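You operate a simulated robot arm through the tools that you are given. There is no shell and no other tool.

Carry out the task below with a simulated robot arm. There is one attempt and no reset: what you move stays moved.

Task
Get the grey pot out and start the potato off in water.
Fine: pot on the prep area, pots drawer shut, potato in, 200 to 300 ml from the clear jug, jug back, lid on last. Set down upright: clear jug.
Where things are to end (x, y in the base frame): grey pot within 6 cm of [92, 48].
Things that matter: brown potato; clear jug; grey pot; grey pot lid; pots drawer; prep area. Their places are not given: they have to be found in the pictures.

The check looks at the end state, three seconds after you hand in, the way a careful person would. Anything else that was tipped, shoved, dropped, spilled or broken makes it a failure. A push-on lid holds only when it is set on centred and level and pressed home; a screw cap is set on level and turned clockwise until tight.

Robot
A 6-joint arm with a two-finger gripper, fixed in place. Base frame: the origin is on the floor under the middle of its stand, x ahead of it, y to its left, z up. Lengths are in cm, angles in degrees, forces in N, time in s.
It reaches about 157.2 cm from its shoulder. Its first joint turns from -166.0 to 166.0 degrees. Payload 2.45 kg.
The tool frame sits at the grasp point between the pads (the TCP): z along the fingers, y along the line on which they close. The tips reach 2 cm beyond it. The gripper opens to 14 cm; its body begins 16.8 cm behind the TCP.
Orientation is that of the tool frame in the base frame, as a unit quaternion [x, y, z, w]. With the fingers straight down and closing along the base's y, the tool's x points along the base's -x, its y along +y and its z along -z.

Tools
- The arm moves only by the tool arm_command. Its argument "rows" is a list of rows, each an object (a shift or turn left out is 0, a gripper value left out holds the last) with "travel": the shift along the tool's x, y, z in cm, a list of three; "rotation": the turn, a rotation vector about the tool's x, y, z in degrees, a list of three. In form: [{"travel": [dx, dy, dz], "rotation": [rx, ry, rz]}, ...]. A call has 1 to 20 rows; each row shifts and turns the commanded pose from where the row before left it, along the tool's axes as they then stand. "grip" is the opening, from 0 (shut) to 1 (fully open), set as the call begins (left out, the last holds). Each row takes 0.2 s and may step no farther than 5 cm and 8.6 degrees from the row before; otherwise, or with a gripper value out of range, the whole call is refused. Where a pose cannot be reached the arm comes as near as it can. A force on the tool above 40 N (or 10 N above the force at the start of the call, whichever is more), or a blocked arm, ends the call early, and 0.2 s more pass. The fingers move at their own pace (about 4.5 cm/s each) and stop on an object; they squeeze with about 31 N. The grip force told is the motor's: it shows also when the fingers shut on nothing. Time passes only in rows, and 0.2 s behind the last, so rows that do not move let the fingers close. The reply holds the time, the measured pose of the TCP, the force on the tool along the base axes, the opening and the grip force, in the units named above and with some noise, with the torque about the TCP (base axes, N m) and any sound that the robot's microphone picked up, and new pictures: "pictures" is both (left out), scene, wrist or none.
- Cameras (640 x 400 px; columns grow to the right, rows downward): "scene" is fixed at [5.13, 64.97, 116.71]; the picture's right is [-0.18, -0.98, 0.00], its down [-0.36, 0.07, -0.93] and it looks along [0.91, -0.17, -0.37] (base axes); focal length 214 px, centre (320, 200). "wrist" rides on the gripper at [7.8, 1.1, -20.9] in the tool frame; the picture's right is [-0.14, 0.99, 0.00], its down [-0.92, -0.13, -0.37] and it looks along [-0.36, -0.05, 0.93] (tool axes); focal length 280 px, centre (320, 200).
- pixel_to_xyz(camera, pixels): for up to 12 pixels [column, row] of the newest picture of that camera ("zoom" is the newest enlarged one), the place [x, y, z] in the base frame of the surface seen there, good to about 0.2 cm. It takes no simulated time.
- close_up(camera, box): a new picture of the part [left, top, right, bottom] of that camera's present view, enlarged. It takes no simulated time.
- sign_off(): hands the job in; it is judged then, once.

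Leave the gripper open and the arm clear of the work at the hand-in unless told otherwise.

The tools are called after "Request:" as name(argument=value, ...) on one line, values as JSON. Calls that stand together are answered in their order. arm_command: Moves the arm, as the interface text tells. Its arguments: {"type":"object","properties":{"rows":{"type":"array","items":{"type":"object","properties":{"travel":{"type":"array","items":{"type":"number"}},"rotation":{"type":"array","items":{"type":"number"}}}}},"grip":{"type":"number"},"pictures":{"type":"string","enum":["both","scene","wrist","none"]}},"required":["rows"]} The other tools are called the same way: pixel_to_xyz (camera, pixels) gives the place of the surface under pixels of a picture; close_up (camera, box) takes an enlarged picture of a part of a camera's view; sign_off () hands the job in.

At the start:

```text
clock: 0.0
eef_pos: [58.96, 31.06, 122.35]
tool_rot: [-0.001, 1.0, 0.001, 0.001]
wrist_force: [-0.9, 0.6, 0.4]
wrist_torque: [0.01, -0.01, 0.04]
finger_gap: 14.0
gripper_force: 0.2
```

scene: 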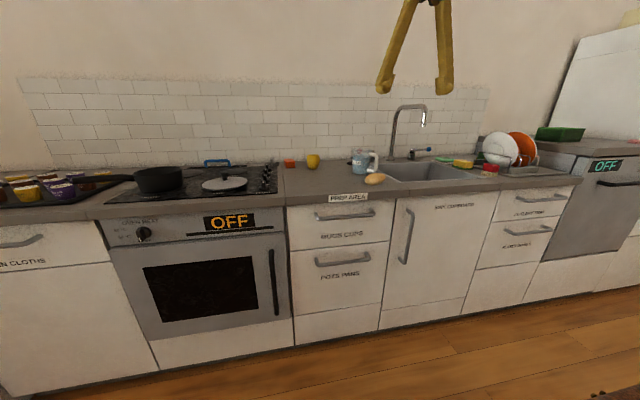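
wrist: 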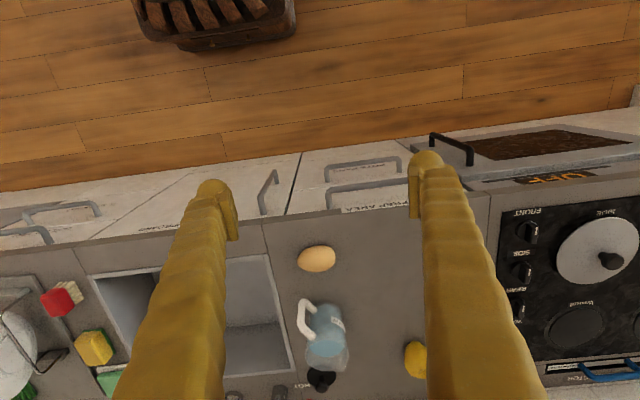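

I start by looking closer at the prep area, the stove (lid around pixel 225,183) and the drawers (handles around 345,215 and 343,261).

Request:
close_up(camera="scene", box=[270, 130, 430, 230])

Request:
close_up(camera="scene", box=[100, 130, 290, 250])

Request:
close_up(camera="scene", box=[280, 190, 440, 290])

Request:
close_up(camera="wrist", box=[220, 140, 460, 400])

```text
4.00 times, centred on (350, 180) of scene
```

zoom: 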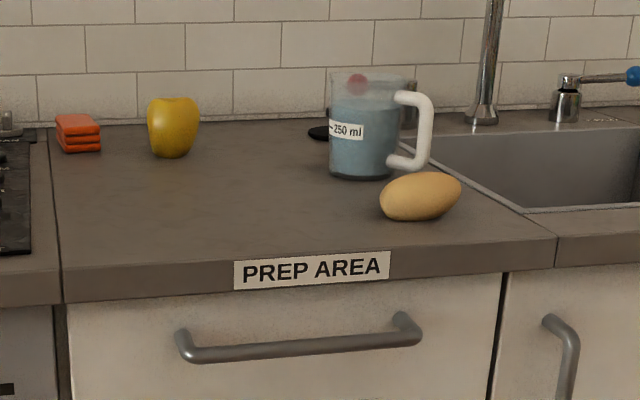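

```text
3.33 times, centred on (195, 190) of scene
```

zoom: 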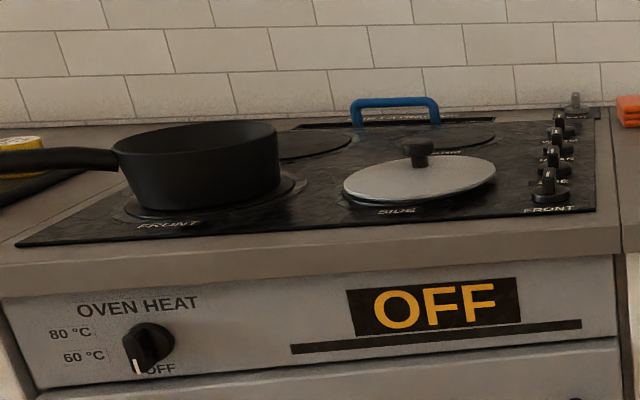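

```text
4.00 times, centred on (360, 240) of scene
```

zoom: 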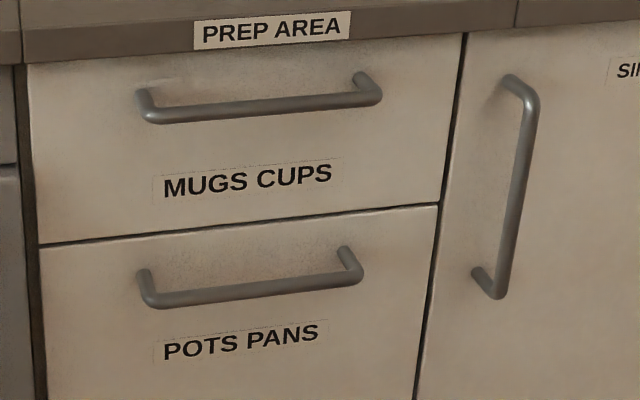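

```text
1.54 times, centred on (340, 270) of wrist
```

zoom: 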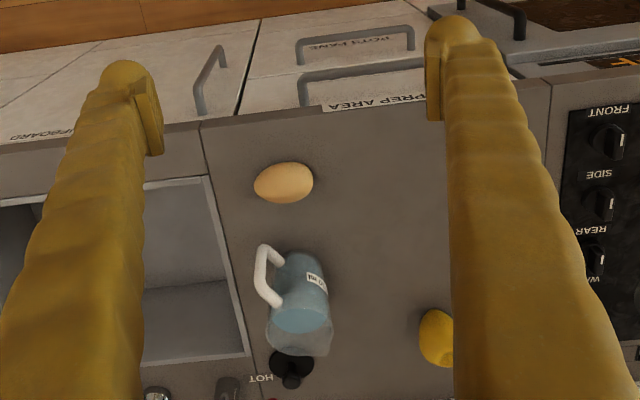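

The lid lies on the hob (side burner), the jug at (365,162), the potato at (375,179). I measure key points in the scene picture.

Request:
pixel_to_xyz(camera="scene", pixels=[[316, 215], [345, 215], [374, 212], [316, 262], [343, 261], [369, 257], [375, 179], [360, 163], [225, 174], [225, 186], [300, 185], [340, 188]])

Request:
pixel_to_xyz(camera="wrist", pixels=[[316, 259], [327, 335], [305, 318], [598, 250], [612, 262], [333, 195], [395, 205], [328, 182], [400, 165], [320, 380], [370, 270], [275, 260]])

```text
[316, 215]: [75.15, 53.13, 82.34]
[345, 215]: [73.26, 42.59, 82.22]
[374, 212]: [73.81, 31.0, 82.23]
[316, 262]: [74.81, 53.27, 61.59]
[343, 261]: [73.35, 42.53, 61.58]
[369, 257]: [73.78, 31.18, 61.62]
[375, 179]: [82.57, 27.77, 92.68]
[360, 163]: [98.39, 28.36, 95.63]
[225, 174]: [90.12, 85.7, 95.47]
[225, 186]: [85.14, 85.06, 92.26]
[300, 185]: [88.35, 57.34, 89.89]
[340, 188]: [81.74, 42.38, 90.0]
```

```text
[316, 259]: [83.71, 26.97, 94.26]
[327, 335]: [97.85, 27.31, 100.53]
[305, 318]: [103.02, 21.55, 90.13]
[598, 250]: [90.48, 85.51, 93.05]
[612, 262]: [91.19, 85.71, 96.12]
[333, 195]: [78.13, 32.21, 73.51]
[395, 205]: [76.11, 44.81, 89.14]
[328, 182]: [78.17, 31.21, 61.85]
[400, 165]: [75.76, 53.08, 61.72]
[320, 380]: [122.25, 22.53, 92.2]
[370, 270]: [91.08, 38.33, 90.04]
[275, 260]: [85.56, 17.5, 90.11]
```

Counter is at z≈90, pots drawer handle at x≈73.4, z≈61.6, y 31–53. I now measure the neighbours on the counter (apple, orange blocks, front panel) and the thing on the floor.

Request:
pixel_to_xyz(camera="scene", pixels=[[313, 161], [289, 163], [340, 275], [345, 230], [330, 304], [372, 205], [376, 155], [351, 158], [366, 149], [290, 250], [385, 250], [342, 243]])

Request:
pixel_to_xyz(camera="wrist", pixels=[[220, 20], [230, 45], [150, 20], [290, 10], [417, 360], [340, 355], [335, 325], [303, 315], [312, 305], [330, 210], [350, 230], [300, 258]])

Request:
close_up(camera="wrist", box=[280, 280, 360, 400])

```text
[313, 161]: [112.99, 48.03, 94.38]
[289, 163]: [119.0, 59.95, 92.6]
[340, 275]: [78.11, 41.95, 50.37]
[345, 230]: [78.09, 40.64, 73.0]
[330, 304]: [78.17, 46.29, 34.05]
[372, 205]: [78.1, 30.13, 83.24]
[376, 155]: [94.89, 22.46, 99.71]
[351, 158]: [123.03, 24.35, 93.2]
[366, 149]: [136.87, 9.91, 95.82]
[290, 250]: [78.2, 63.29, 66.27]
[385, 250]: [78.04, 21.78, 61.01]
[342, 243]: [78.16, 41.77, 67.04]
```

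```text
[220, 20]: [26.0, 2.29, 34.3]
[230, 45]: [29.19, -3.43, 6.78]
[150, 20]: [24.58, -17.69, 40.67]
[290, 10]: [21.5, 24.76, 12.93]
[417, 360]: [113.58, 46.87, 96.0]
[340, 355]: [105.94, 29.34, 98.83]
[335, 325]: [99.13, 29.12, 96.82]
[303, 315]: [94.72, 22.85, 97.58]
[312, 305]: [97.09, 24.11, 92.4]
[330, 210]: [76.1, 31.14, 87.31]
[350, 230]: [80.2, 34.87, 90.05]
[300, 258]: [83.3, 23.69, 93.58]
```

```text
3.33 times, centred on (320, 340) of wrist
```

zoom: 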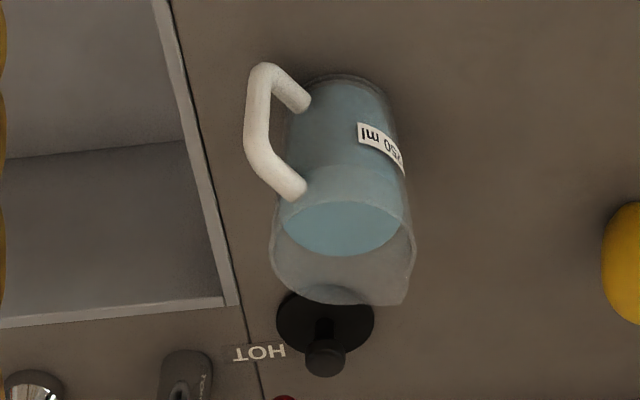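

The drawer front plane is x≈78.1, with a bar handle about 4 cm in front of it. I'll turn the tool 90° about its axis so it closes across the bar, part-close the gripper to 5 cm, and move towards (50, 42, 100).

Request:
arm_command(rows=[{"rotation": [0, 0, 8.182]}, {"rotation": [0, 0, 8.182]}, {"rotation": [0, 0, 8.182]}, {"rotation": [0, 0, 8.182]}, {"rotation": [0, 0, 8.182]}, {"rotation": [0, 0, 8.182]}, {"rotation": [0, 0, 8.182]}, {"rotation": [0, 0, 8.182]}, {"rotation": [0, 0, 8.182]}, {"rotation": [0, 0, 8.182]}, {"rotation": [0, 0, 8.182]}, {"travel": [2.2, -1.8, 4.4]}, {"travel": [2.2, -1.8, 4.4]}, {"travel": [2.2, -1.8, 4.4]}, {"travel": [2.2, -1.8, 4.4]}, {"travel": [2.2, -1.8, 4.4]}], grip=0.36)

```text
refused: row 12 steps farther than a row can; nothing moved
```

The translation step was slightly over 5 cm; I split it into six rows.

Request:
arm_command(rows=[{"rotation": [0, 0, 8.182]}, {"rotation": [0, 0, 8.182]}, {"rotation": [0, 0, 8.182]}, {"rotation": [0, 0, 8.182]}, {"rotation": [0, 0, 8.182]}, {"rotation": [0, 0, 8.182]}, {"rotation": [0, 0, 8.182]}, {"rotation": [0, 0, 8.182]}, {"rotation": [0, 0, 8.182]}, {"rotation": [0, 0, 8.182]}, {"rotation": [0, 0, 8.182]}, {"travel": [1.83, -1.5, 3.7]}, {"travel": [1.83, -1.5, 3.7]}, {"travel": [1.83, -1.5, 3.7]}, {"travel": [1.83, -1.5, 3.7]}, {"travel": [1.83, -1.5, 3.7]}, {"travel": [1.83, -1.5, 3.7]}], grip=0.36)

```text
clock: 3.6
eef_pos: [50.14, 42.23, 100.14]
tool_rot: [0.706, 0.708, 0.001, 0.0]
wrist_force: [-0.2, 0.9, 1.0]
wrist_torque: [-0.02, -0.03, -0.02]
finger_gap: 5.02
gripper_force: 0.0
```

scene: 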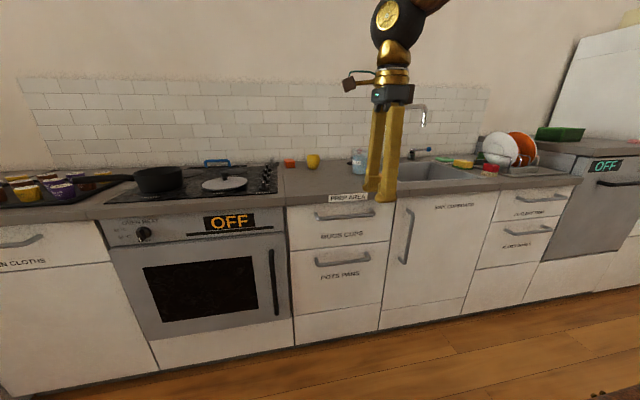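
wrist: 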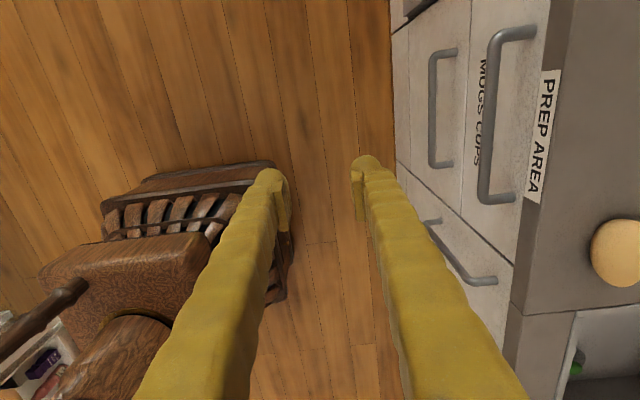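

Orientation is right. Next move forward to x≈62 and tilt the tool 70° forward so the fingers point nearly horizontally at the handle.

Request:
arm_command(rows=[{"travel": [0, 4, 0]}, {"travel": [0, 4, 0]}, {"travel": [0, 4, 0]}, {"rotation": [-7.78, 0, 0]}, {"rotation": [-7.78, 0, 0]}, {"rotation": [-7.78, 0, 0]}, {"rotation": [-7.78, 0, 0]}, {"rotation": [-7.78, 0, 0]}, {"rotation": [-7.78, 0, 0]}, {"rotation": [-7.78, 0, 0]}, {"rotation": [-7.78, 0, 0]}, {"rotation": [-7.78, 0, 0]}])

```text
clock: 6.2
eef_pos: [62.9, 41.8, 101.72]
tool_rot: [0.673, 0.68, 0.207, 0.205]
wrist_force: [0.5, -0.1, 0.9]
wrist_torque: [0.01, -0.01, 0.0]
finger_gap: 5.04
gripper_force: 0.1
out of reach, approached as far as the arm can: row 8, 9, 10, 11, 12
```

scene: 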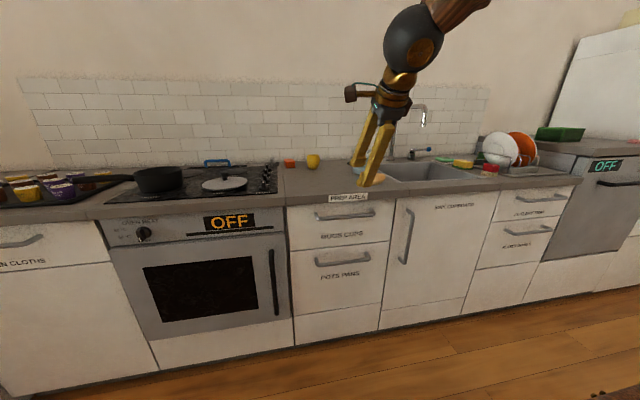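
wrist: 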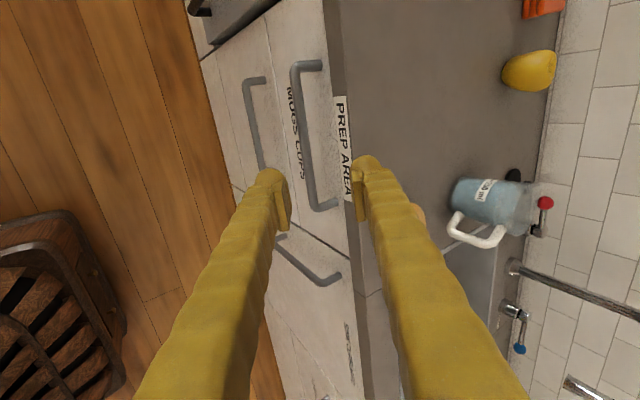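

The wrist got only to about 34° tilt here (quaternion says so), limited by reach so high up. I'll go straight down in front of the drawers (x≈62, well clear of the handles) and see if the tilt comes through lower.

Request:
arm_command(rows=[{"travel": [0, -4.11, 1.497]}, {"travel": [0, -4.11, 1.497]}, {"travel": [0, -4.11, 1.497]}, {"travel": [0, -4.11, 1.497]}, {"travel": [0, -4.11, 1.497]}, {"travel": [0, -4.11, 1.497]}, {"travel": [0, -4.11, 1.497]}, {"travel": [0, -4.11, 1.497]}])

```text
clock: 8.0
eef_pos: [52.54, 36.2, 92.4]
tool_rot: [0.674, 0.704, 0.157, 0.161]
wrist_force: [-0.2, 0.2, -0.1]
wrist_torque: [0.0, 0.02, 0.01]
finger_gap: 5.04
gripper_force: 0.0
out of reach, approached as far as the arm can: row 1, 2, 3, 4, 5, 6, 7, 8
```

scene: 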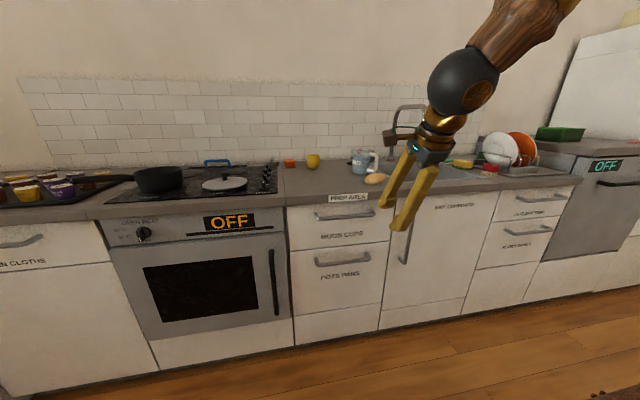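
wrist: 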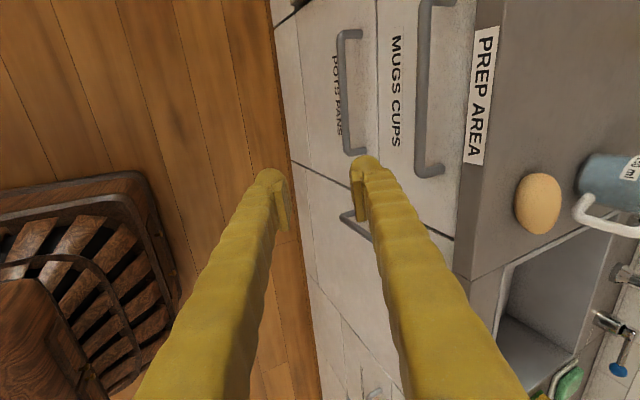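

The arm compromised position, so it seems folded to its limit close to its base. I measure where the wrist ball and forearm are in the scene picture to understand the geometry.

Request:
pixel_to_xyz(camera="scene", pixels=[[465, 80], [435, 125], [440, 145], [520, 35], [555, 5], [395, 136], [418, 160], [480, 90]])

Request:
pixel_to_xyz(camera="wrist", pixels=[[60, 240], [30, 350], [130, 180], [180, 290], [20, 190]])

```text
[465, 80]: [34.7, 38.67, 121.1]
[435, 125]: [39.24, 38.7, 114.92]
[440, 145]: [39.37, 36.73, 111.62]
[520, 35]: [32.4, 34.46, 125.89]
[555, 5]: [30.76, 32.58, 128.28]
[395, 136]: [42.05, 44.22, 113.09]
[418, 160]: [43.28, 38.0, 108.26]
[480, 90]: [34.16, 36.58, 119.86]
```

```text
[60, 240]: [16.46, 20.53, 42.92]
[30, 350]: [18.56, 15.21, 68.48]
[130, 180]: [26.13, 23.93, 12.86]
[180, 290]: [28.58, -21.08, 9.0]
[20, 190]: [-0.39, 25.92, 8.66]
```

The ball (wrist) is about 30 cm behind the TCP; the tilt sideways to the arm's own plane is likely what jams. I undo the tilt at this commanded spot (free space in front of the drawers) to recover a vertical tool.

Request:
arm_command(rows=[{"rotation": [7.78, 0, 0]}, {"rotation": [7.78, 0, 0]}, {"rotation": [7.78, 0, 0]}, {"rotation": [7.78, 0, 0]}, {"rotation": [7.78, 0, 0]}, {"rotation": [7.78, 0, 0]}, {"rotation": [7.78, 0, 0]}, {"rotation": [7.78, 0, 0]}, {"rotation": [7.78, 0, 0]}])

```text
clock: 10.0
eef_pos: [51.78, 36.62, 94.05]
tool_rot: [0.645, 0.675, -0.26, -0.246]
wrist_force: [0.3, 0.6, -0.9]
wrist_torque: [0.02, -0.03, -0.03]
finger_gap: 5.07
gripper_force: 0.1
```

scene: 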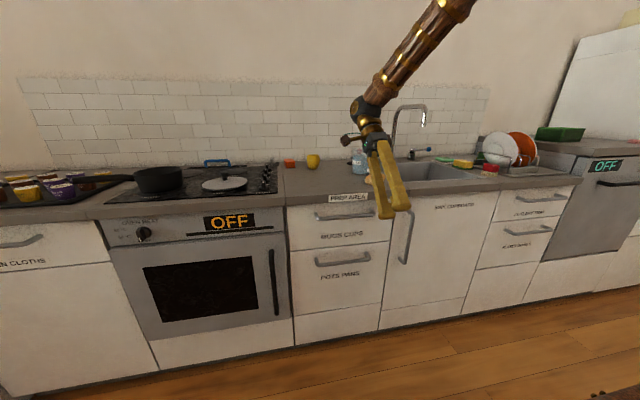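
wrist: 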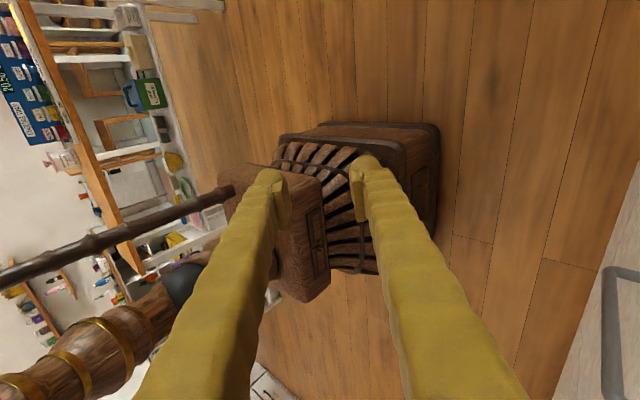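

The commanded pose gets clamped to what is reachable, so now the tool tilts backward ~42°. Before correcting, I look at the gripper's shape in close-up.

Request:
close_up(camera="scene", box=[310, 80, 470, 230])

Request:
arm_command(rows=[{"rotation": [-8.4, 0, 0]}, {"rotation": [-8.4, 0, 0]}, {"rotation": [-8.4, 0, 0]}, {"rotation": [-8.4, 0, 0]}, {"rotation": [-8.4, 0, 0]}])

```text
2.67 times, centred on (390, 155) of scene
```

zoom: 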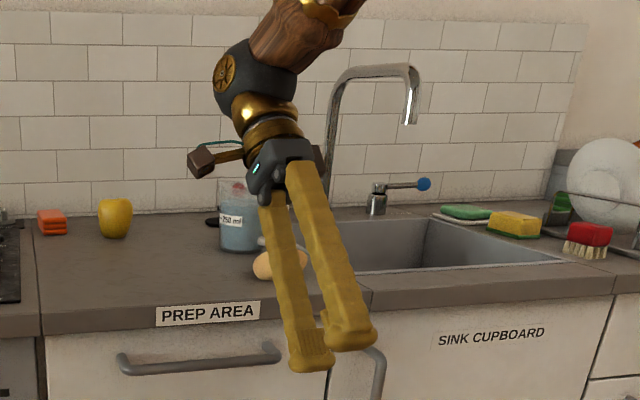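

```text
clock: 11.2
eef_pos: [51.9, 36.88, 94.01]
tool_rot: [0.689, 0.724, 0.002, 0.002]
wrist_force: [0.0, -0.1, 0.8]
wrist_torque: [-0.01, -0.04, -0.01]
finger_gap: 5.05
gripper_force: 0.2
```

scene: 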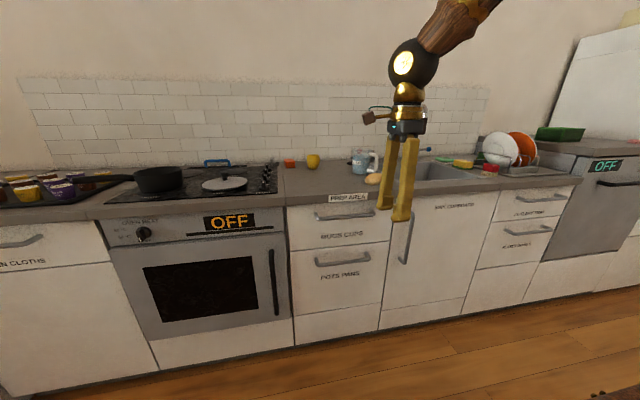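
wrist: 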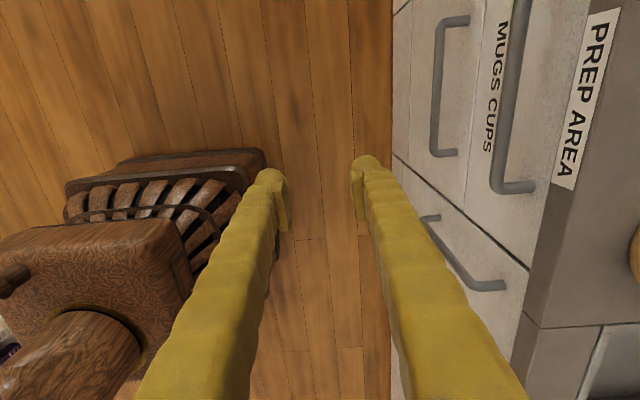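

Vertical again. I now yaw the tool about -32.6° so its tilt lies in the arm's own plane, then test tilting 40° in that plane here in free space.

Request:
arm_command(rows=[{"rotation": [0, 0, -8.15]}, {"rotation": [0, 0, -8.15]}, {"rotation": [0, 0, -8.15]}, {"rotation": [0, 0, -8.15]}, {"rotation": [-8, 0, 0]}, {"rotation": [-8, 0, 0]}, {"rotation": [-8, 0, 0]}, {"rotation": [-8, 0, 0]}, {"rotation": [-8, 0, 0]}], pictures="scene")

```text
clock: 13.2
eef_pos: [51.75, 36.85, 94.09]
tool_rot: [0.43, 0.834, 0.305, 0.16]
wrist_force: [-0.2, -0.1, 0.4]
wrist_torque: [0.04, 0.01, 0.0]
finger_gap: 5.08
gripper_force: 0.1
```

scene: 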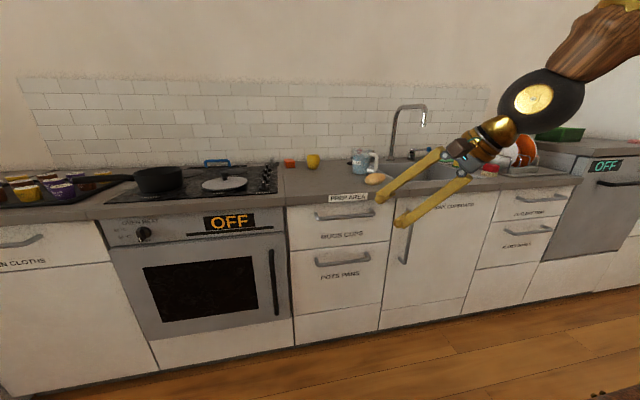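

Radial tilt works fully. I continue to 65° and turn the yaw to azimuth ≈27° (towards the handle point y≈38).

Request:
arm_command(rows=[{"rotation": [-8.33, 0, 0]}, {"rotation": [-8.33, 0, 0]}, {"rotation": [-8.33, 0, 0]}, {"rotation": [0, -7.25, 3.38]}], pictures="scene")

```text
clock: 14.2
eef_pos: [59.99, 43.04, 99.46]
tool_rot: [0.438, 0.72, 0.459, 0.282]
wrist_force: [0.4, 0.7, 0.8]
wrist_torque: [-0.02, 0.0, -0.01]
finger_gap: 5.04
gripper_force: 0.0
out of reach, approached as far as the arm can: row 1, 2, 3
```

scene: 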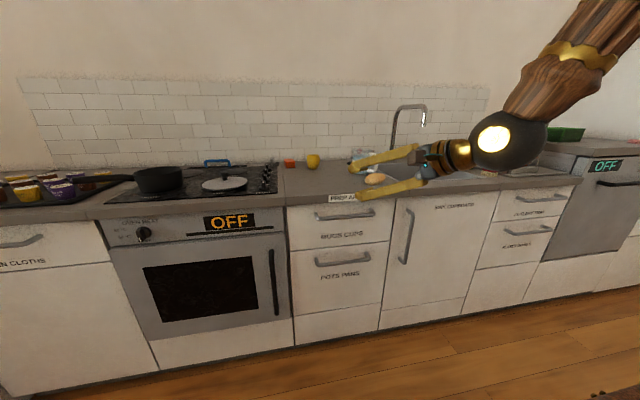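

Tilt 65°, azimuth 27° achieved, but position was pushed outward (fold limit near the base). The wrist has more room if the tool is flipped by 180° about its axis. I first go back to vertical.

Request:
arm_command(rows=[{"rotation": [8.12, 0, 0]}, {"rotation": [8.12, 0, 0]}, {"rotation": [8.12, 0, 0]}, {"rotation": [8.12, 0, 0]}, {"rotation": [8.12, 0, 0]}, {"rotation": [8.12, 0, 0]}, {"rotation": [8.12, 0, 0]}, {"rotation": [8.12, 0, 0]}], pictures="none")

Request:
arm_command(rows=[{"rotation": [0, 0, -8.05]}, {"rotation": [0, 0, -8.05]}, {"rotation": [0, 0, -8.05]}, {"rotation": [0, 0, -8.05]}, {"rotation": [0, 0, -8.05]}, {"rotation": [0, 0, -8.05]}, {"rotation": [0, 0, -8.05]}, {"rotation": [0, 0, -8.05]}, {"rotation": [0, 0, -8.05]}, {"rotation": [0, 0, -8.05]}, {"rotation": [0, 0, -8.05]}, {"rotation": [0, 0, -8.05]}, {"rotation": [0, 0, -8.05]}, {"rotation": [0, 0, -8.05]}, {"rotation": [0, 0, -8.05]}, {"rotation": [0, 0, -8.05]}, {"rotation": [0, 0, -8.05]}, {"rotation": [0, 0, -8.05]}, {"rotation": [0, 0, -8.05]}])

```text
clock: 16.0
eef_pos: [58.47, 43.29, 96.46]
tool_rot: [0.53, 0.841, 0.025, 0.107]
wrist_force: [-0.3, 0.2, -0.3]
wrist_torque: [-0.01, -0.03, -0.01]
finger_gap: 5.04
gripper_force: 0.1
out of reach, approached as far as the arm can: row 4, 6, 7, 8
```

```text
clock: 20.0
eef_pos: [47.95, 46.65, 84.88]
tool_rot: [-0.655, 0.731, -0.165, 0.1]
wrist_force: [0.2, 0.5, 0.4]
wrist_torque: [0.01, -0.02, 0.0]
finger_gap: 5.04
gripper_force: 0.0
out of reach, approached as far as the arm can: row 14, 15, 16, 17, 18, 19
```

scene: 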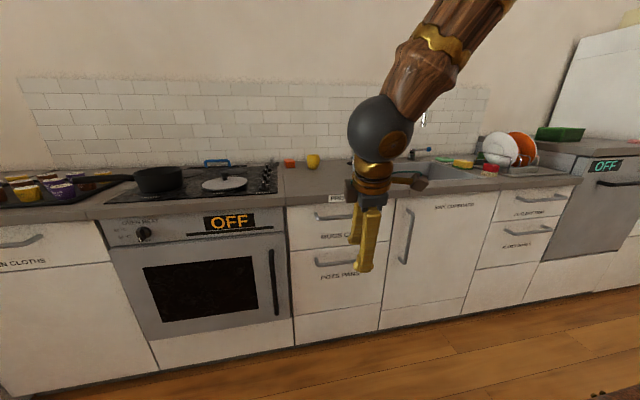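
wrist: 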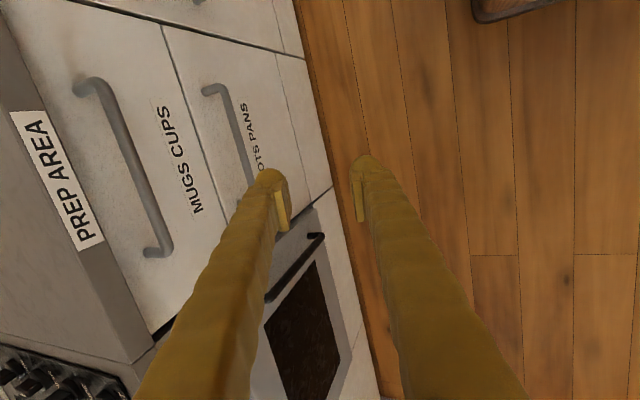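

A bit odd near the wrist's singular pose, but the tool now is close to what I want: tool x along -y, tilted ~22° forward. I nudge it to exactly 40° forward, no skew.

Request:
arm_command(rows=[{"travel": [0, -2, 0]}, {"travel": [0, -2, 0]}, {"rotation": [6.12, -2.36, -1.34]}, {"rotation": [6.12, -2.36, -1.34]}, {"rotation": [6.12, -2.36, -1.34]}])

```text
clock: 21.2
eef_pos: [50.75, 46.26, 85.05]
tool_rot: [-0.664, 0.665, -0.241, 0.243]
wrist_force: [-0.2, 0.2, 0.0]
wrist_torque: [-0.02, 0.01, -0.02]
finger_gap: 5.05
gripper_force: 0.1
out of reach, approached as far as the arm can: row 1, 2
```

scene: 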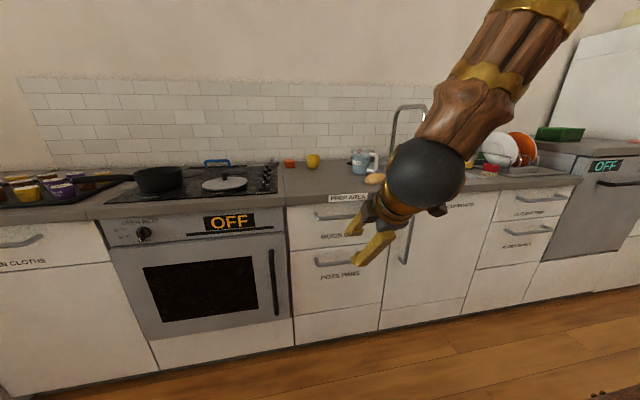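
wrist: 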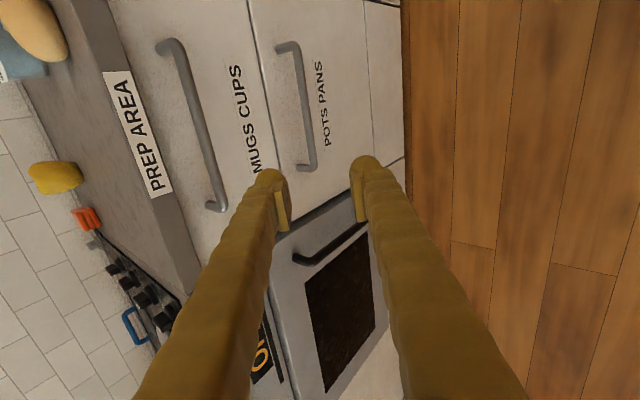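

Tilt 40° achieved with fingers pointing at the drawers. I move to a pre-grasp point ~10 cm short of the pots handle: (66.1, 42, 69.3).

Request:
arm_command(rows=[{"travel": [0.852, -0.326, 4.386]}, {"travel": [0.852, -0.326, 4.386]}, {"travel": [0.852, -0.326, 4.386]}, {"travel": [0.852, -0.326, 4.386]}, {"travel": [0.852, -0.326, 4.386]}])

```text
clock: 22.4
eef_pos: [66.14, 41.91, 69.29]
tool_rot: [-0.664, 0.665, -0.24, 0.242]
wrist_force: [0.2, 0.0, -0.3]
wrist_torque: [0.04, 0.0, -0.02]
finger_gap: 5.04
gripper_force: 0.1
```

scene: 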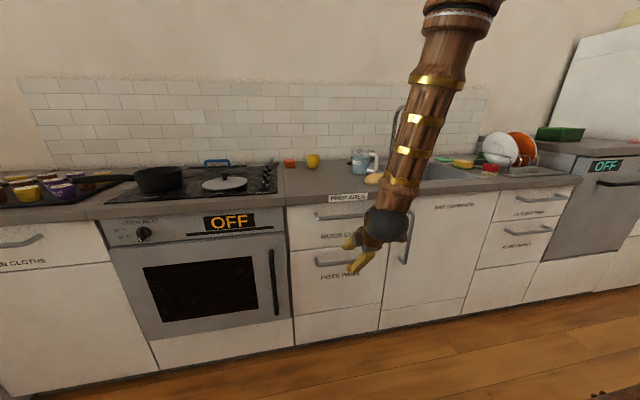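
wrist: 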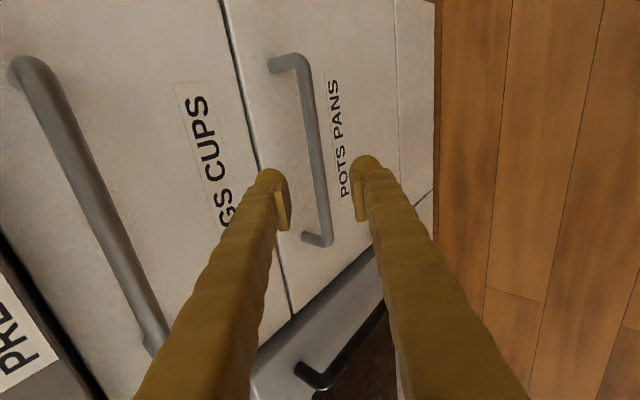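

Good position. I measure the bar and the front in the wrist view: bar at (310,130),(315,190); posts (322,240).

Request:
pixel_to_xyz(camera="wrist", pixels=[[302, 100], [310, 140], [318, 190], [304, 160], [321, 160], [285, 140], [297, 62], [322, 232]])

```text
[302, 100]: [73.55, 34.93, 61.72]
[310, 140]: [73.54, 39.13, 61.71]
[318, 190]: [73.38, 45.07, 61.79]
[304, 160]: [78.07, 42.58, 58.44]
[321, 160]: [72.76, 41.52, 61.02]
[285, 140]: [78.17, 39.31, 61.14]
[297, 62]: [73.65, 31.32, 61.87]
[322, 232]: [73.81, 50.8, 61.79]
```

Bar centre is about (73.5, y, 61.0). I advance 10 cm along the fingers so the bar sits between them.

Request:
arm_command(rows=[{"travel": [-0.03, 0.279, 3.36]}, {"travel": [-0.03, 0.279, 3.36]}, {"travel": [-0.03, 0.279, 3.36]}])

```text
clock: 23.2
eef_pos: [72.09, 42.21, 61.04]
tool_rot: [-0.664, 0.665, -0.242, 0.242]
wrist_force: [0.4, 0.6, -0.2]
wrist_torque: [-0.03, 0.03, -0.01]
finger_gap: 5.05
gripper_force: 0.1
```

scene: 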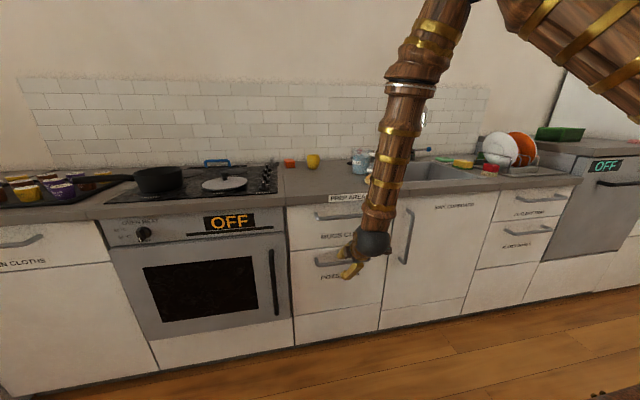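
wrist: 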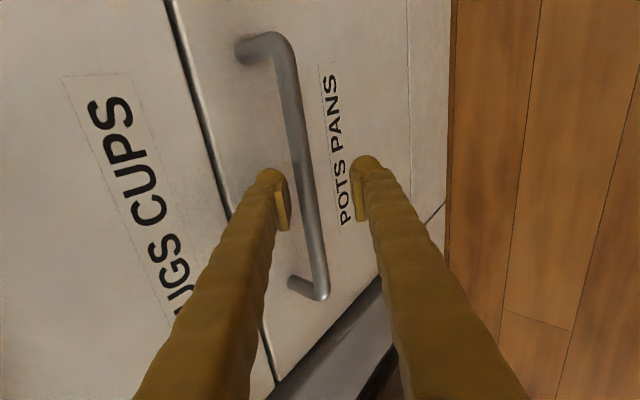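

The bar is between the fingers. I close on it.

Request:
arm_command(rows=[{}, {}, {}, {}, {}], grip=0)

```text
clock: 24.4
eef_pos: [72.04, 42.22, 61.04]
tool_rot: [-0.664, 0.665, -0.241, 0.243]
wrist_force: [-1.3, 5.0, 6.0]
wrist_torque: [-0.06, 0.01, 0.12]
finger_gap: 1.13
gripper_force: 38.3
```

scene: 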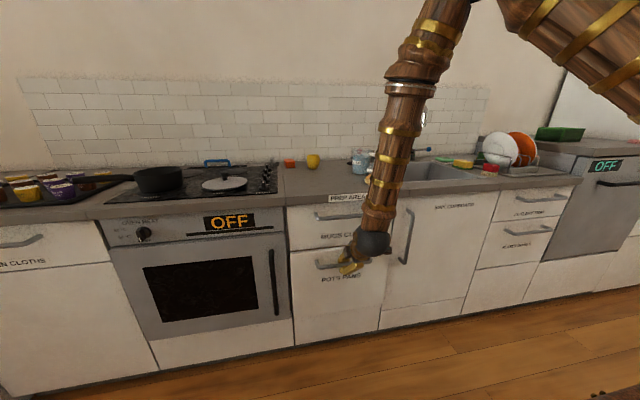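
wrist: 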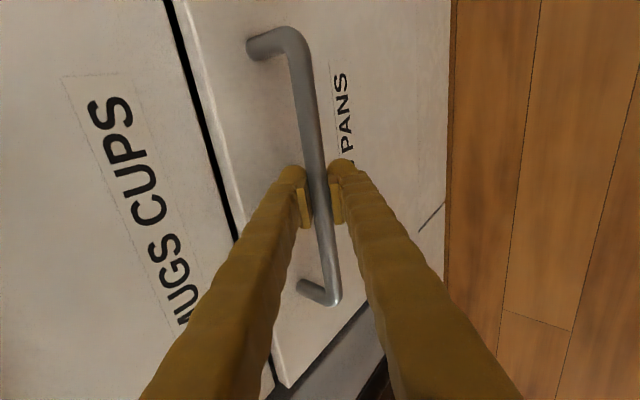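

The bar is gripped (gap 1.1 cm) and the drawer already crept out a little. I pull along -x while slowly turning the tool more upright about the bar.

Request:
arm_command(rows=[{"travel": [0, 2.298, -1.928], "rotation": [-6, 0, 0]}, {"travel": [0, 2.487, -1.678], "rotation": [-6, 0, 0]}, {"travel": [0, 2.649, -1.408], "rotation": [-6, 0, 0]}, {"travel": [0, 2.782, -1.124], "rotation": [-6, 0, 0]}, {"travel": [0, 2.884, -0.827], "rotation": [-6, 0, 0]}, {"travel": [0, 2.954, -0.521], "rotation": [-5, 0, 0]}])

```text
clock: 25.7
eef_pos: [56.48, 42.17, 60.82]
tool_rot: [0.733, -0.673, 0.067, -0.071]
wrist_force: [0.8, 0.6, -1.5]
wrist_torque: [0.41, -0.05, -1.49]
finger_gap: 1.37
gripper_force: 40.7
out of reach, approached as far as the arm can: row 6
stopped in row 6: the force on the tool passed its limit at 43 N (the readings are from after the stop); the commanded pose is now the measured one
```

scene: 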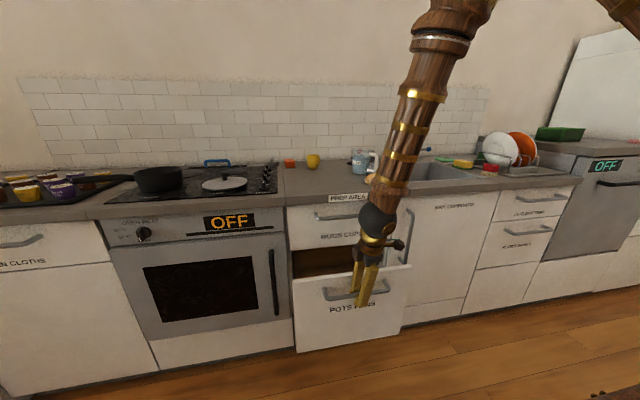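
wrist: 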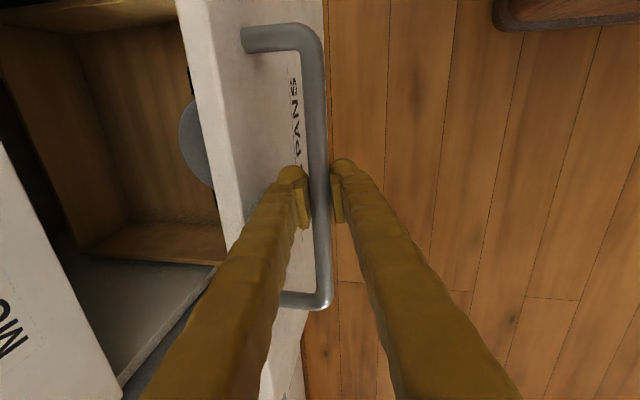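

The drawer is about 17 cm open and the pot's grey edge shows inside at wrist pixel (197,145). I loosen the grip slightly and withdraw up along the fingers.

Request:
pixel_to_xyz(camera="wrist", pixels=[[190, 130], [195, 170], [203, 150], [110, 150], [205, 30], [220, 200], [300, 50], [155, 240]])

Request:
arm_command(rows=[{}, {}, {"travel": [0, 0, -4]}, {"travel": [0, 0, -4]}, {"travel": [0, 0, -4]}, {"travel": [0, 0, -4]}], grip=0.21)

```text
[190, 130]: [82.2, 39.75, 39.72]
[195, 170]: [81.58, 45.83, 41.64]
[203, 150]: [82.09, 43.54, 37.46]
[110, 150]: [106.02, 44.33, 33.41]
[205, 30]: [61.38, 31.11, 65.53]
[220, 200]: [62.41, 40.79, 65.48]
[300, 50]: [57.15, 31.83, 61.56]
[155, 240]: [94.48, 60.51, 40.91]
```

```text
clock: 27.1
eef_pos: [49.38, 39.47, 69.95]
tool_rot: [0.733, -0.672, 0.074, -0.084]
wrist_force: [0.0, 0.1, 0.4]
wrist_torque: [0.0, -0.02, -0.04]
finger_gap: 2.93
gripper_force: 0.0
out of reach, approached as far as the arm can: row 3, 4, 5, 6
```

scene: 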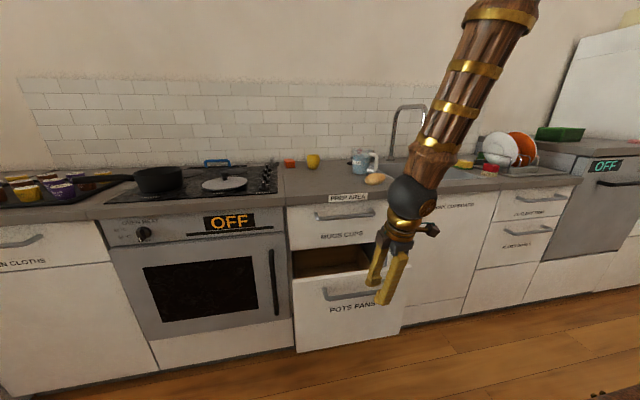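
wrist: 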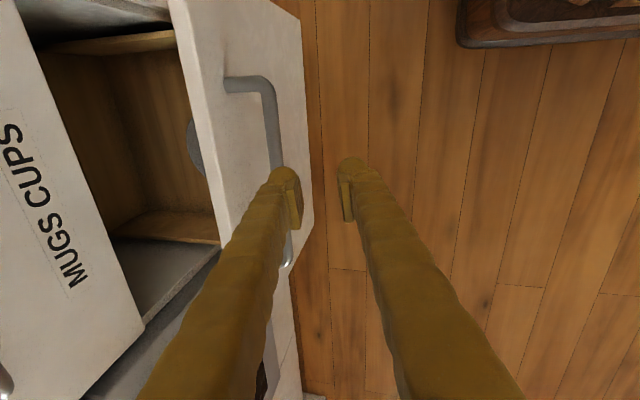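

The arm is bumping into a joint limit in this wrist configuration. I zoom on the wrist to understand how it is folded and check the drawer interior.

Request:
close_up(camera="scene", box=[340, 130, 480, 310])

Request:
close_up(camera="scene", box=[280, 230, 420, 360])

```text
2.22 times, centred on (410, 220) of scene
```

zoom: 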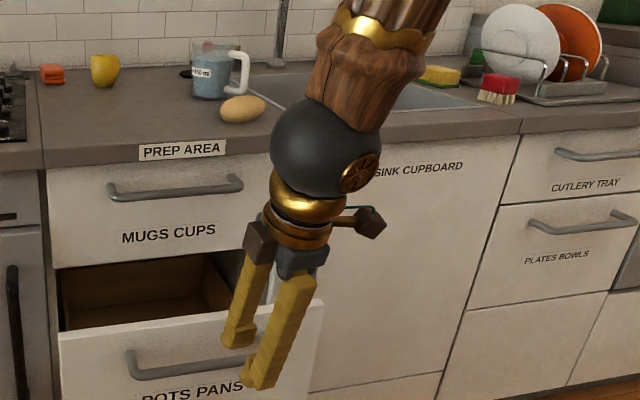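

```text
3.08 times, centred on (350, 295) of scene
```

zoom: 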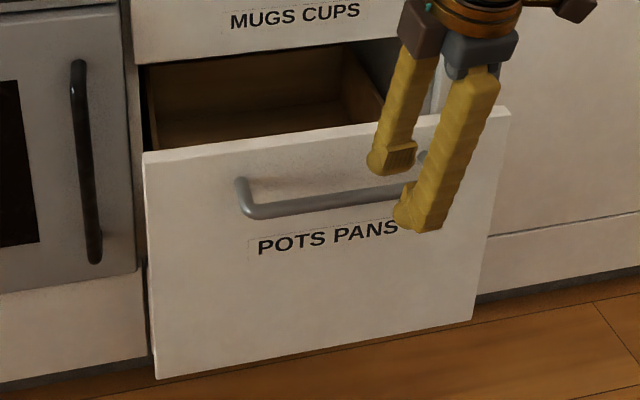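

The wrist is near a singular, twisted state. I rise straight up in front of the counter, then unwind the yaw toward the natural one.

Request:
arm_command(rows=[{"travel": [0.07, -1.863, -3.69]}, {"travel": [0.07, -1.863, -3.69]}, {"travel": [0.07, -1.863, -3.69]}, {"travel": [0.07, -1.863, -3.69]}, {"travel": [0.07, -1.863, -3.69]}, {"travel": [0.07, -1.863, -3.69]}, {"travel": [0.07, -1.863, -3.69]}, {"travel": [0.07, -1.863, -3.69]}])

```text
clock: 28.9
eef_pos: [45.97, 34.8, 77.45]
tool_rot: [0.727, -0.672, 0.089, -0.109]
wrist_force: [0.3, 0.5, -0.4]
wrist_torque: [0.01, -0.02, -0.01]
finger_gap: 2.95
gripper_force: 0.1
out of reach, approached as far as the arm can: row 1, 2, 3, 4, 5, 6, 7, 8
```

scene: 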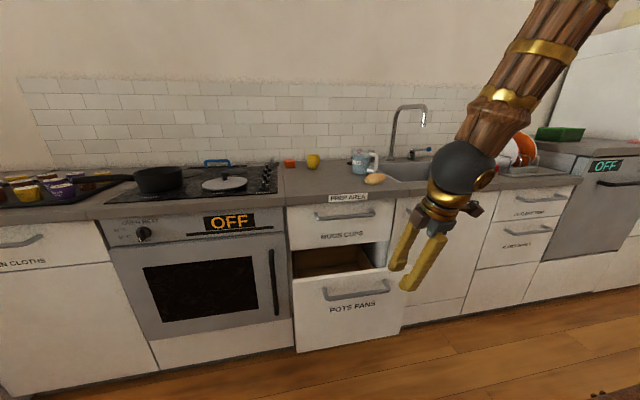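
wrist: 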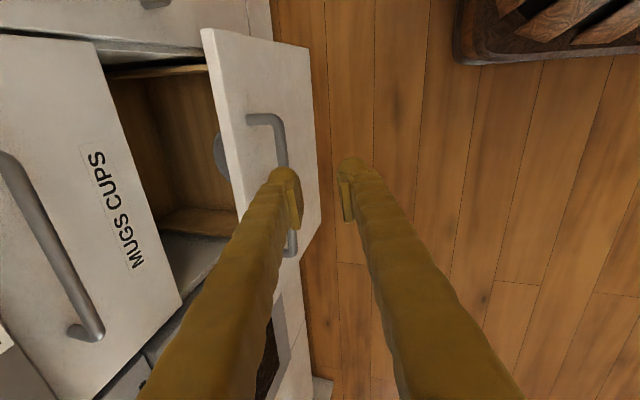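

Still clamped by a limit, so I unwind the yaw first (rotation +z of the tool), 56° in all.

Request:
arm_command(rows=[{"rotation": [0, 0, 8]}, {"rotation": [0, 0, 8]}, {"rotation": [0, 0, 8]}, {"rotation": [0, 0, 8]}, {"rotation": [0, 0, 8]}, {"rotation": [0, 0, 8]}, {"rotation": [0, 0, 8]}])

```text
clock: 30.5
eef_pos: [45.76, 34.95, 76.86]
tool_rot: [-0.329, 0.936, -0.027, 0.12]
wrist_force: [0.0, -0.3, -0.2]
wrist_torque: [0.0, -0.01, -0.02]
finger_gap: 2.95
gripper_force: 0.0
out of reach, approached as far as the arm can: row 1
```

scene: 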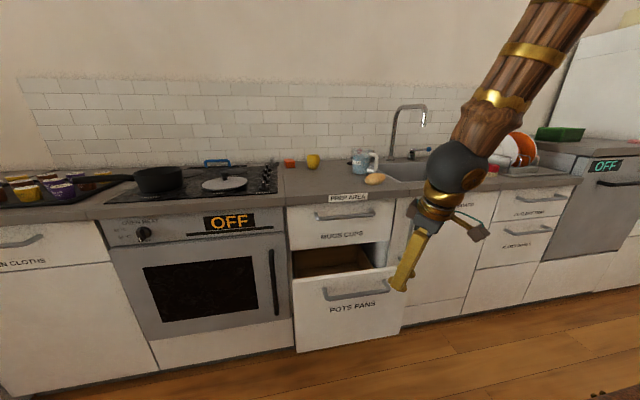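
wrist: 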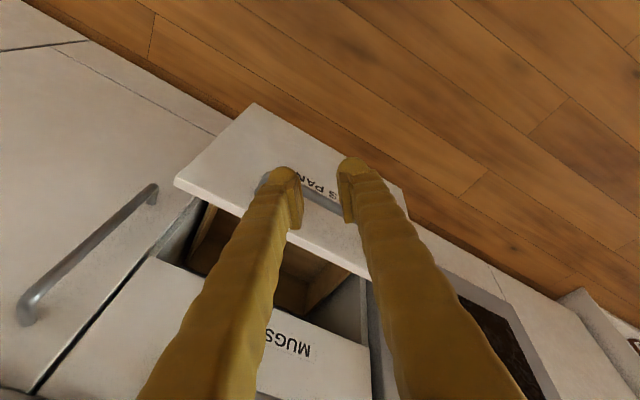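

Unwound now (yaw natural, slight tilt). I measure the open drawer's panel edges and opening in the current wrist view.

Request:
pixel_to_xyz(camera="wrist", pixels=[[252, 106], [180, 183], [230, 208], [300, 240], [330, 252], [225, 215], [255, 225], [310, 275], [190, 205], [270, 330]])

Request:
close_up(camera="wrist", box=[160, 90, 420, 340])

```text
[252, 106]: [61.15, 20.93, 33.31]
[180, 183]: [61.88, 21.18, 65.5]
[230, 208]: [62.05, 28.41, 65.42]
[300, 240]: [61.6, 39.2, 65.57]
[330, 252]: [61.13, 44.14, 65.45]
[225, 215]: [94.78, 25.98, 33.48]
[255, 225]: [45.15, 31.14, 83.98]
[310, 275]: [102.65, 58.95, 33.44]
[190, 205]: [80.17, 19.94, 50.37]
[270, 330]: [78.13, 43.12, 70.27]
```

```text
1.60 times, centred on (290, 215) of wrist
```

zoom: 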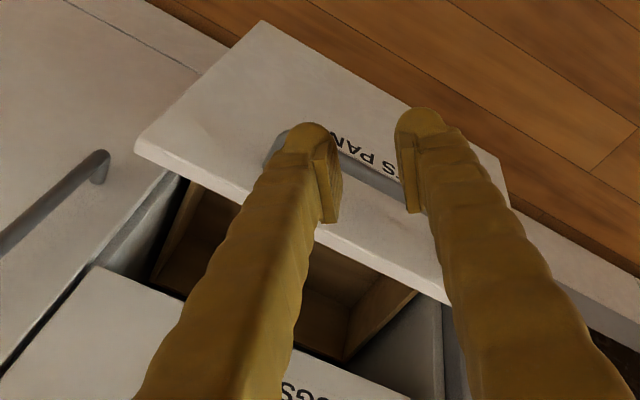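

Panel front face x≈61.1, top z≈65.5. I straighten the tool to vertical and turn to the starting yaw (fingers closing along y), closing the fingers.

Request:
arm_command(rows=[{"rotation": [-3.75, 5.98, 0]}, {"rotation": [-3.75, 5.98, 0]}, {"travel": [0, 0, -4]}, {"travel": [0, 0, -4]}, {"rotation": [0, 0, 7.8]}, {"rotation": [0, 0, 7.8]}, {"rotation": [0, 0, 7.8]}, {"rotation": [0, 0, 7.8]}, {"rotation": [0, 0, 7.8]}], grip=0, pictures="scene")

```text
clock: 32.5
eef_pos: [43.16, 34.57, 80.82]
tool_rot: [0.003, 0.997, 0.003, 0.071]
wrist_force: [0.4, 0.1, 0.4]
wrist_torque: [-0.04, 0.04, 0.02]
finger_gap: 0.0
gripper_force: 28.9
out of reach, approached as far as the arm can: row 2, 3, 4, 5, 6, 7, 8, 9
```

scene: 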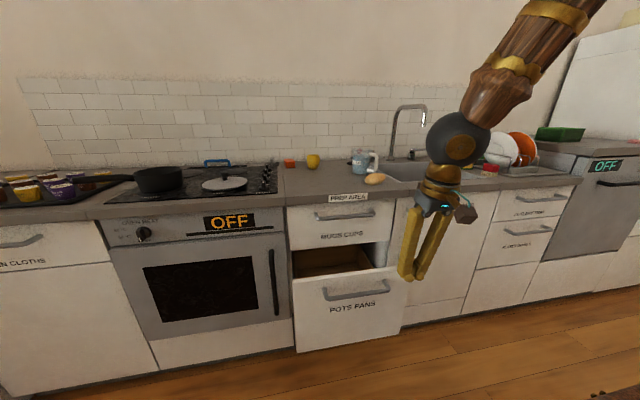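

The wrist is untwisted now (disc facing the camera); it's just too close to the base. I move outward to about (55, 42.5, 84) and straighten.

Request:
arm_command(rows=[{"travel": [-3.07, 2, -0.316]}, {"travel": [-3.07, 2, -0.316]}, {"travel": [-3.07, 2, -0.316]}, {"travel": [-3.07, 2, -0.316]}, {"rotation": [0, 8.1, 0]}])

```text
clock: 33.7
eef_pos: [53.77, 42.28, 80.91]
tool_rot: [0.002, 0.996, -0.006, 0.084]
wrist_force: [0.5, -0.6, 0.6]
wrist_torque: [0.03, -0.03, -0.03]
finger_gap: 0.0
gripper_force: 29.1
out of reach, approached as far as the arm can: row 1, 2, 3, 4, 5
```

scene: 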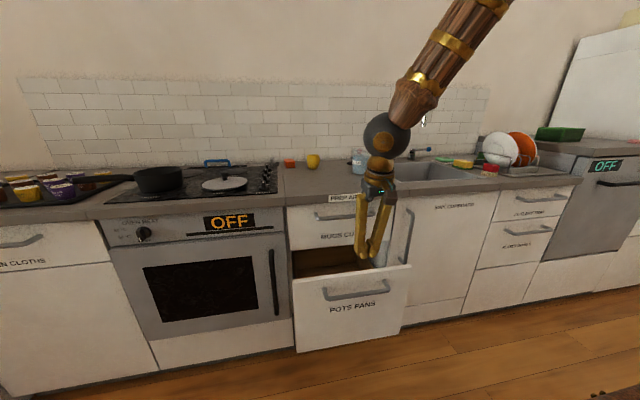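
wrist: 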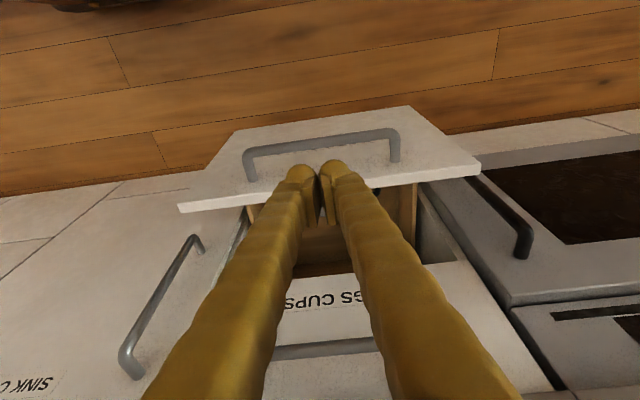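

It refuses the last 10° to vertical. I measure the forearm axis and ball to understand which joint is limiting.

Request:
pixel_to_xyz(camera="scene", pixels=[[412, 100], [440, 60], [470, 15], [425, 80], [455, 38], [385, 130], [377, 148], [378, 165], [378, 185]])

Request:
close_up(camera="scene", box=[330, 0, 530, 280])

```text
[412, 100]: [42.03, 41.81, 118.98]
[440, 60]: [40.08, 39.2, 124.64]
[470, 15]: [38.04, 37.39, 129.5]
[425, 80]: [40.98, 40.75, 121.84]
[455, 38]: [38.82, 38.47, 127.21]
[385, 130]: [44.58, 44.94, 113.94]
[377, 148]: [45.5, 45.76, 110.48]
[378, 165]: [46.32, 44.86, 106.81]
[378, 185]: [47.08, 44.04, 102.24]
```

```text
1.43 times, centred on (430, 140) of scene
```

zoom: 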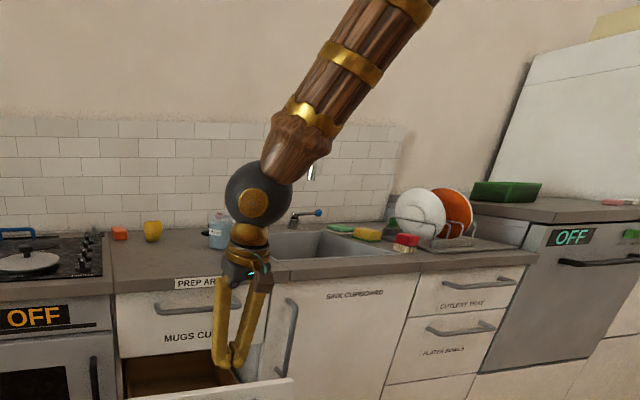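

The bend at the wrist looks like a flipped branch at its limit. I move outward/up a little and then tilt the tool forward in the arm plane, to later swing it round the forearm and unflip it.

Request:
arm_command(rows=[{"travel": [-3.46, 2, -2.457]}, {"travel": [-3.46, 2, -2.457]}, {"travel": [-3.46, 2, -2.457]}, {"rotation": [-5.18, -6.04, 0.88]}, {"rotation": [-5.18, -6.04, 0.88]}, {"rotation": [-5.18, -6.04, 0.88]}, {"rotation": [-5.18, -6.04, 0.88]}, {"rotation": [-5.18, -6.04, 0.88]}], pictures="scene")

```text
clock: 35.5
eef_pos: [62.82, 45.91, 87.83]
tool_rot: [0.06, 0.95, 0.132, 0.276]
wrist_force: [0.9, 1.6, 0.8]
wrist_torque: [-0.22, 0.2, -0.03]
finger_gap: 0.02
gripper_force: 28.9
out of reach, approached as far as the arm can: row 1, 2, 3, 6, 7, 8
```

scene: 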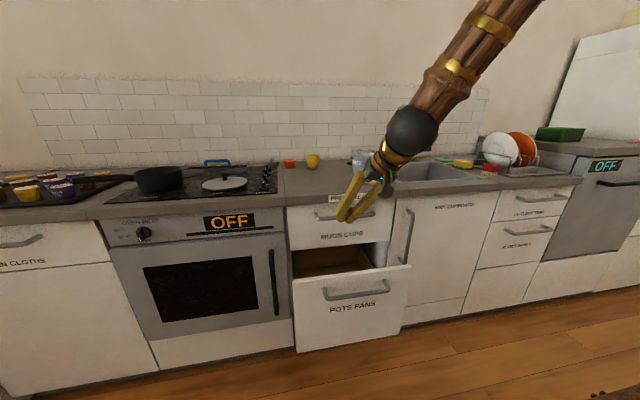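

I measure the forearm again in this pose.

Request:
pixel_to_xyz(camera="scene", pixels=[[440, 95], [465, 60], [495, 20], [452, 78], [410, 130], [390, 160], [378, 175], [355, 205]])

Request:
close_up(camera="scene", box=[320, 60, 480, 240])

```text
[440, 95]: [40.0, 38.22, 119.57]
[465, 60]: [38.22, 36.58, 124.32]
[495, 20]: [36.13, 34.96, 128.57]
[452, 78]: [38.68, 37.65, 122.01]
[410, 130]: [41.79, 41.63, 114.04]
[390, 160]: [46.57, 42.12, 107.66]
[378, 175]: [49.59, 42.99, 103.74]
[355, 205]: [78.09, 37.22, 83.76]
```

```text
2.22 times, centred on (400, 150) of scene
```

zoom: 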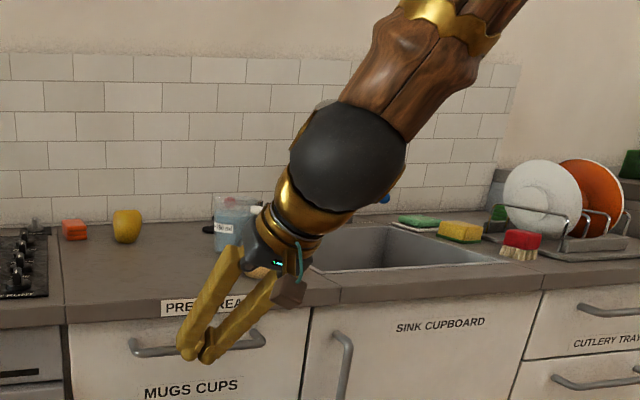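

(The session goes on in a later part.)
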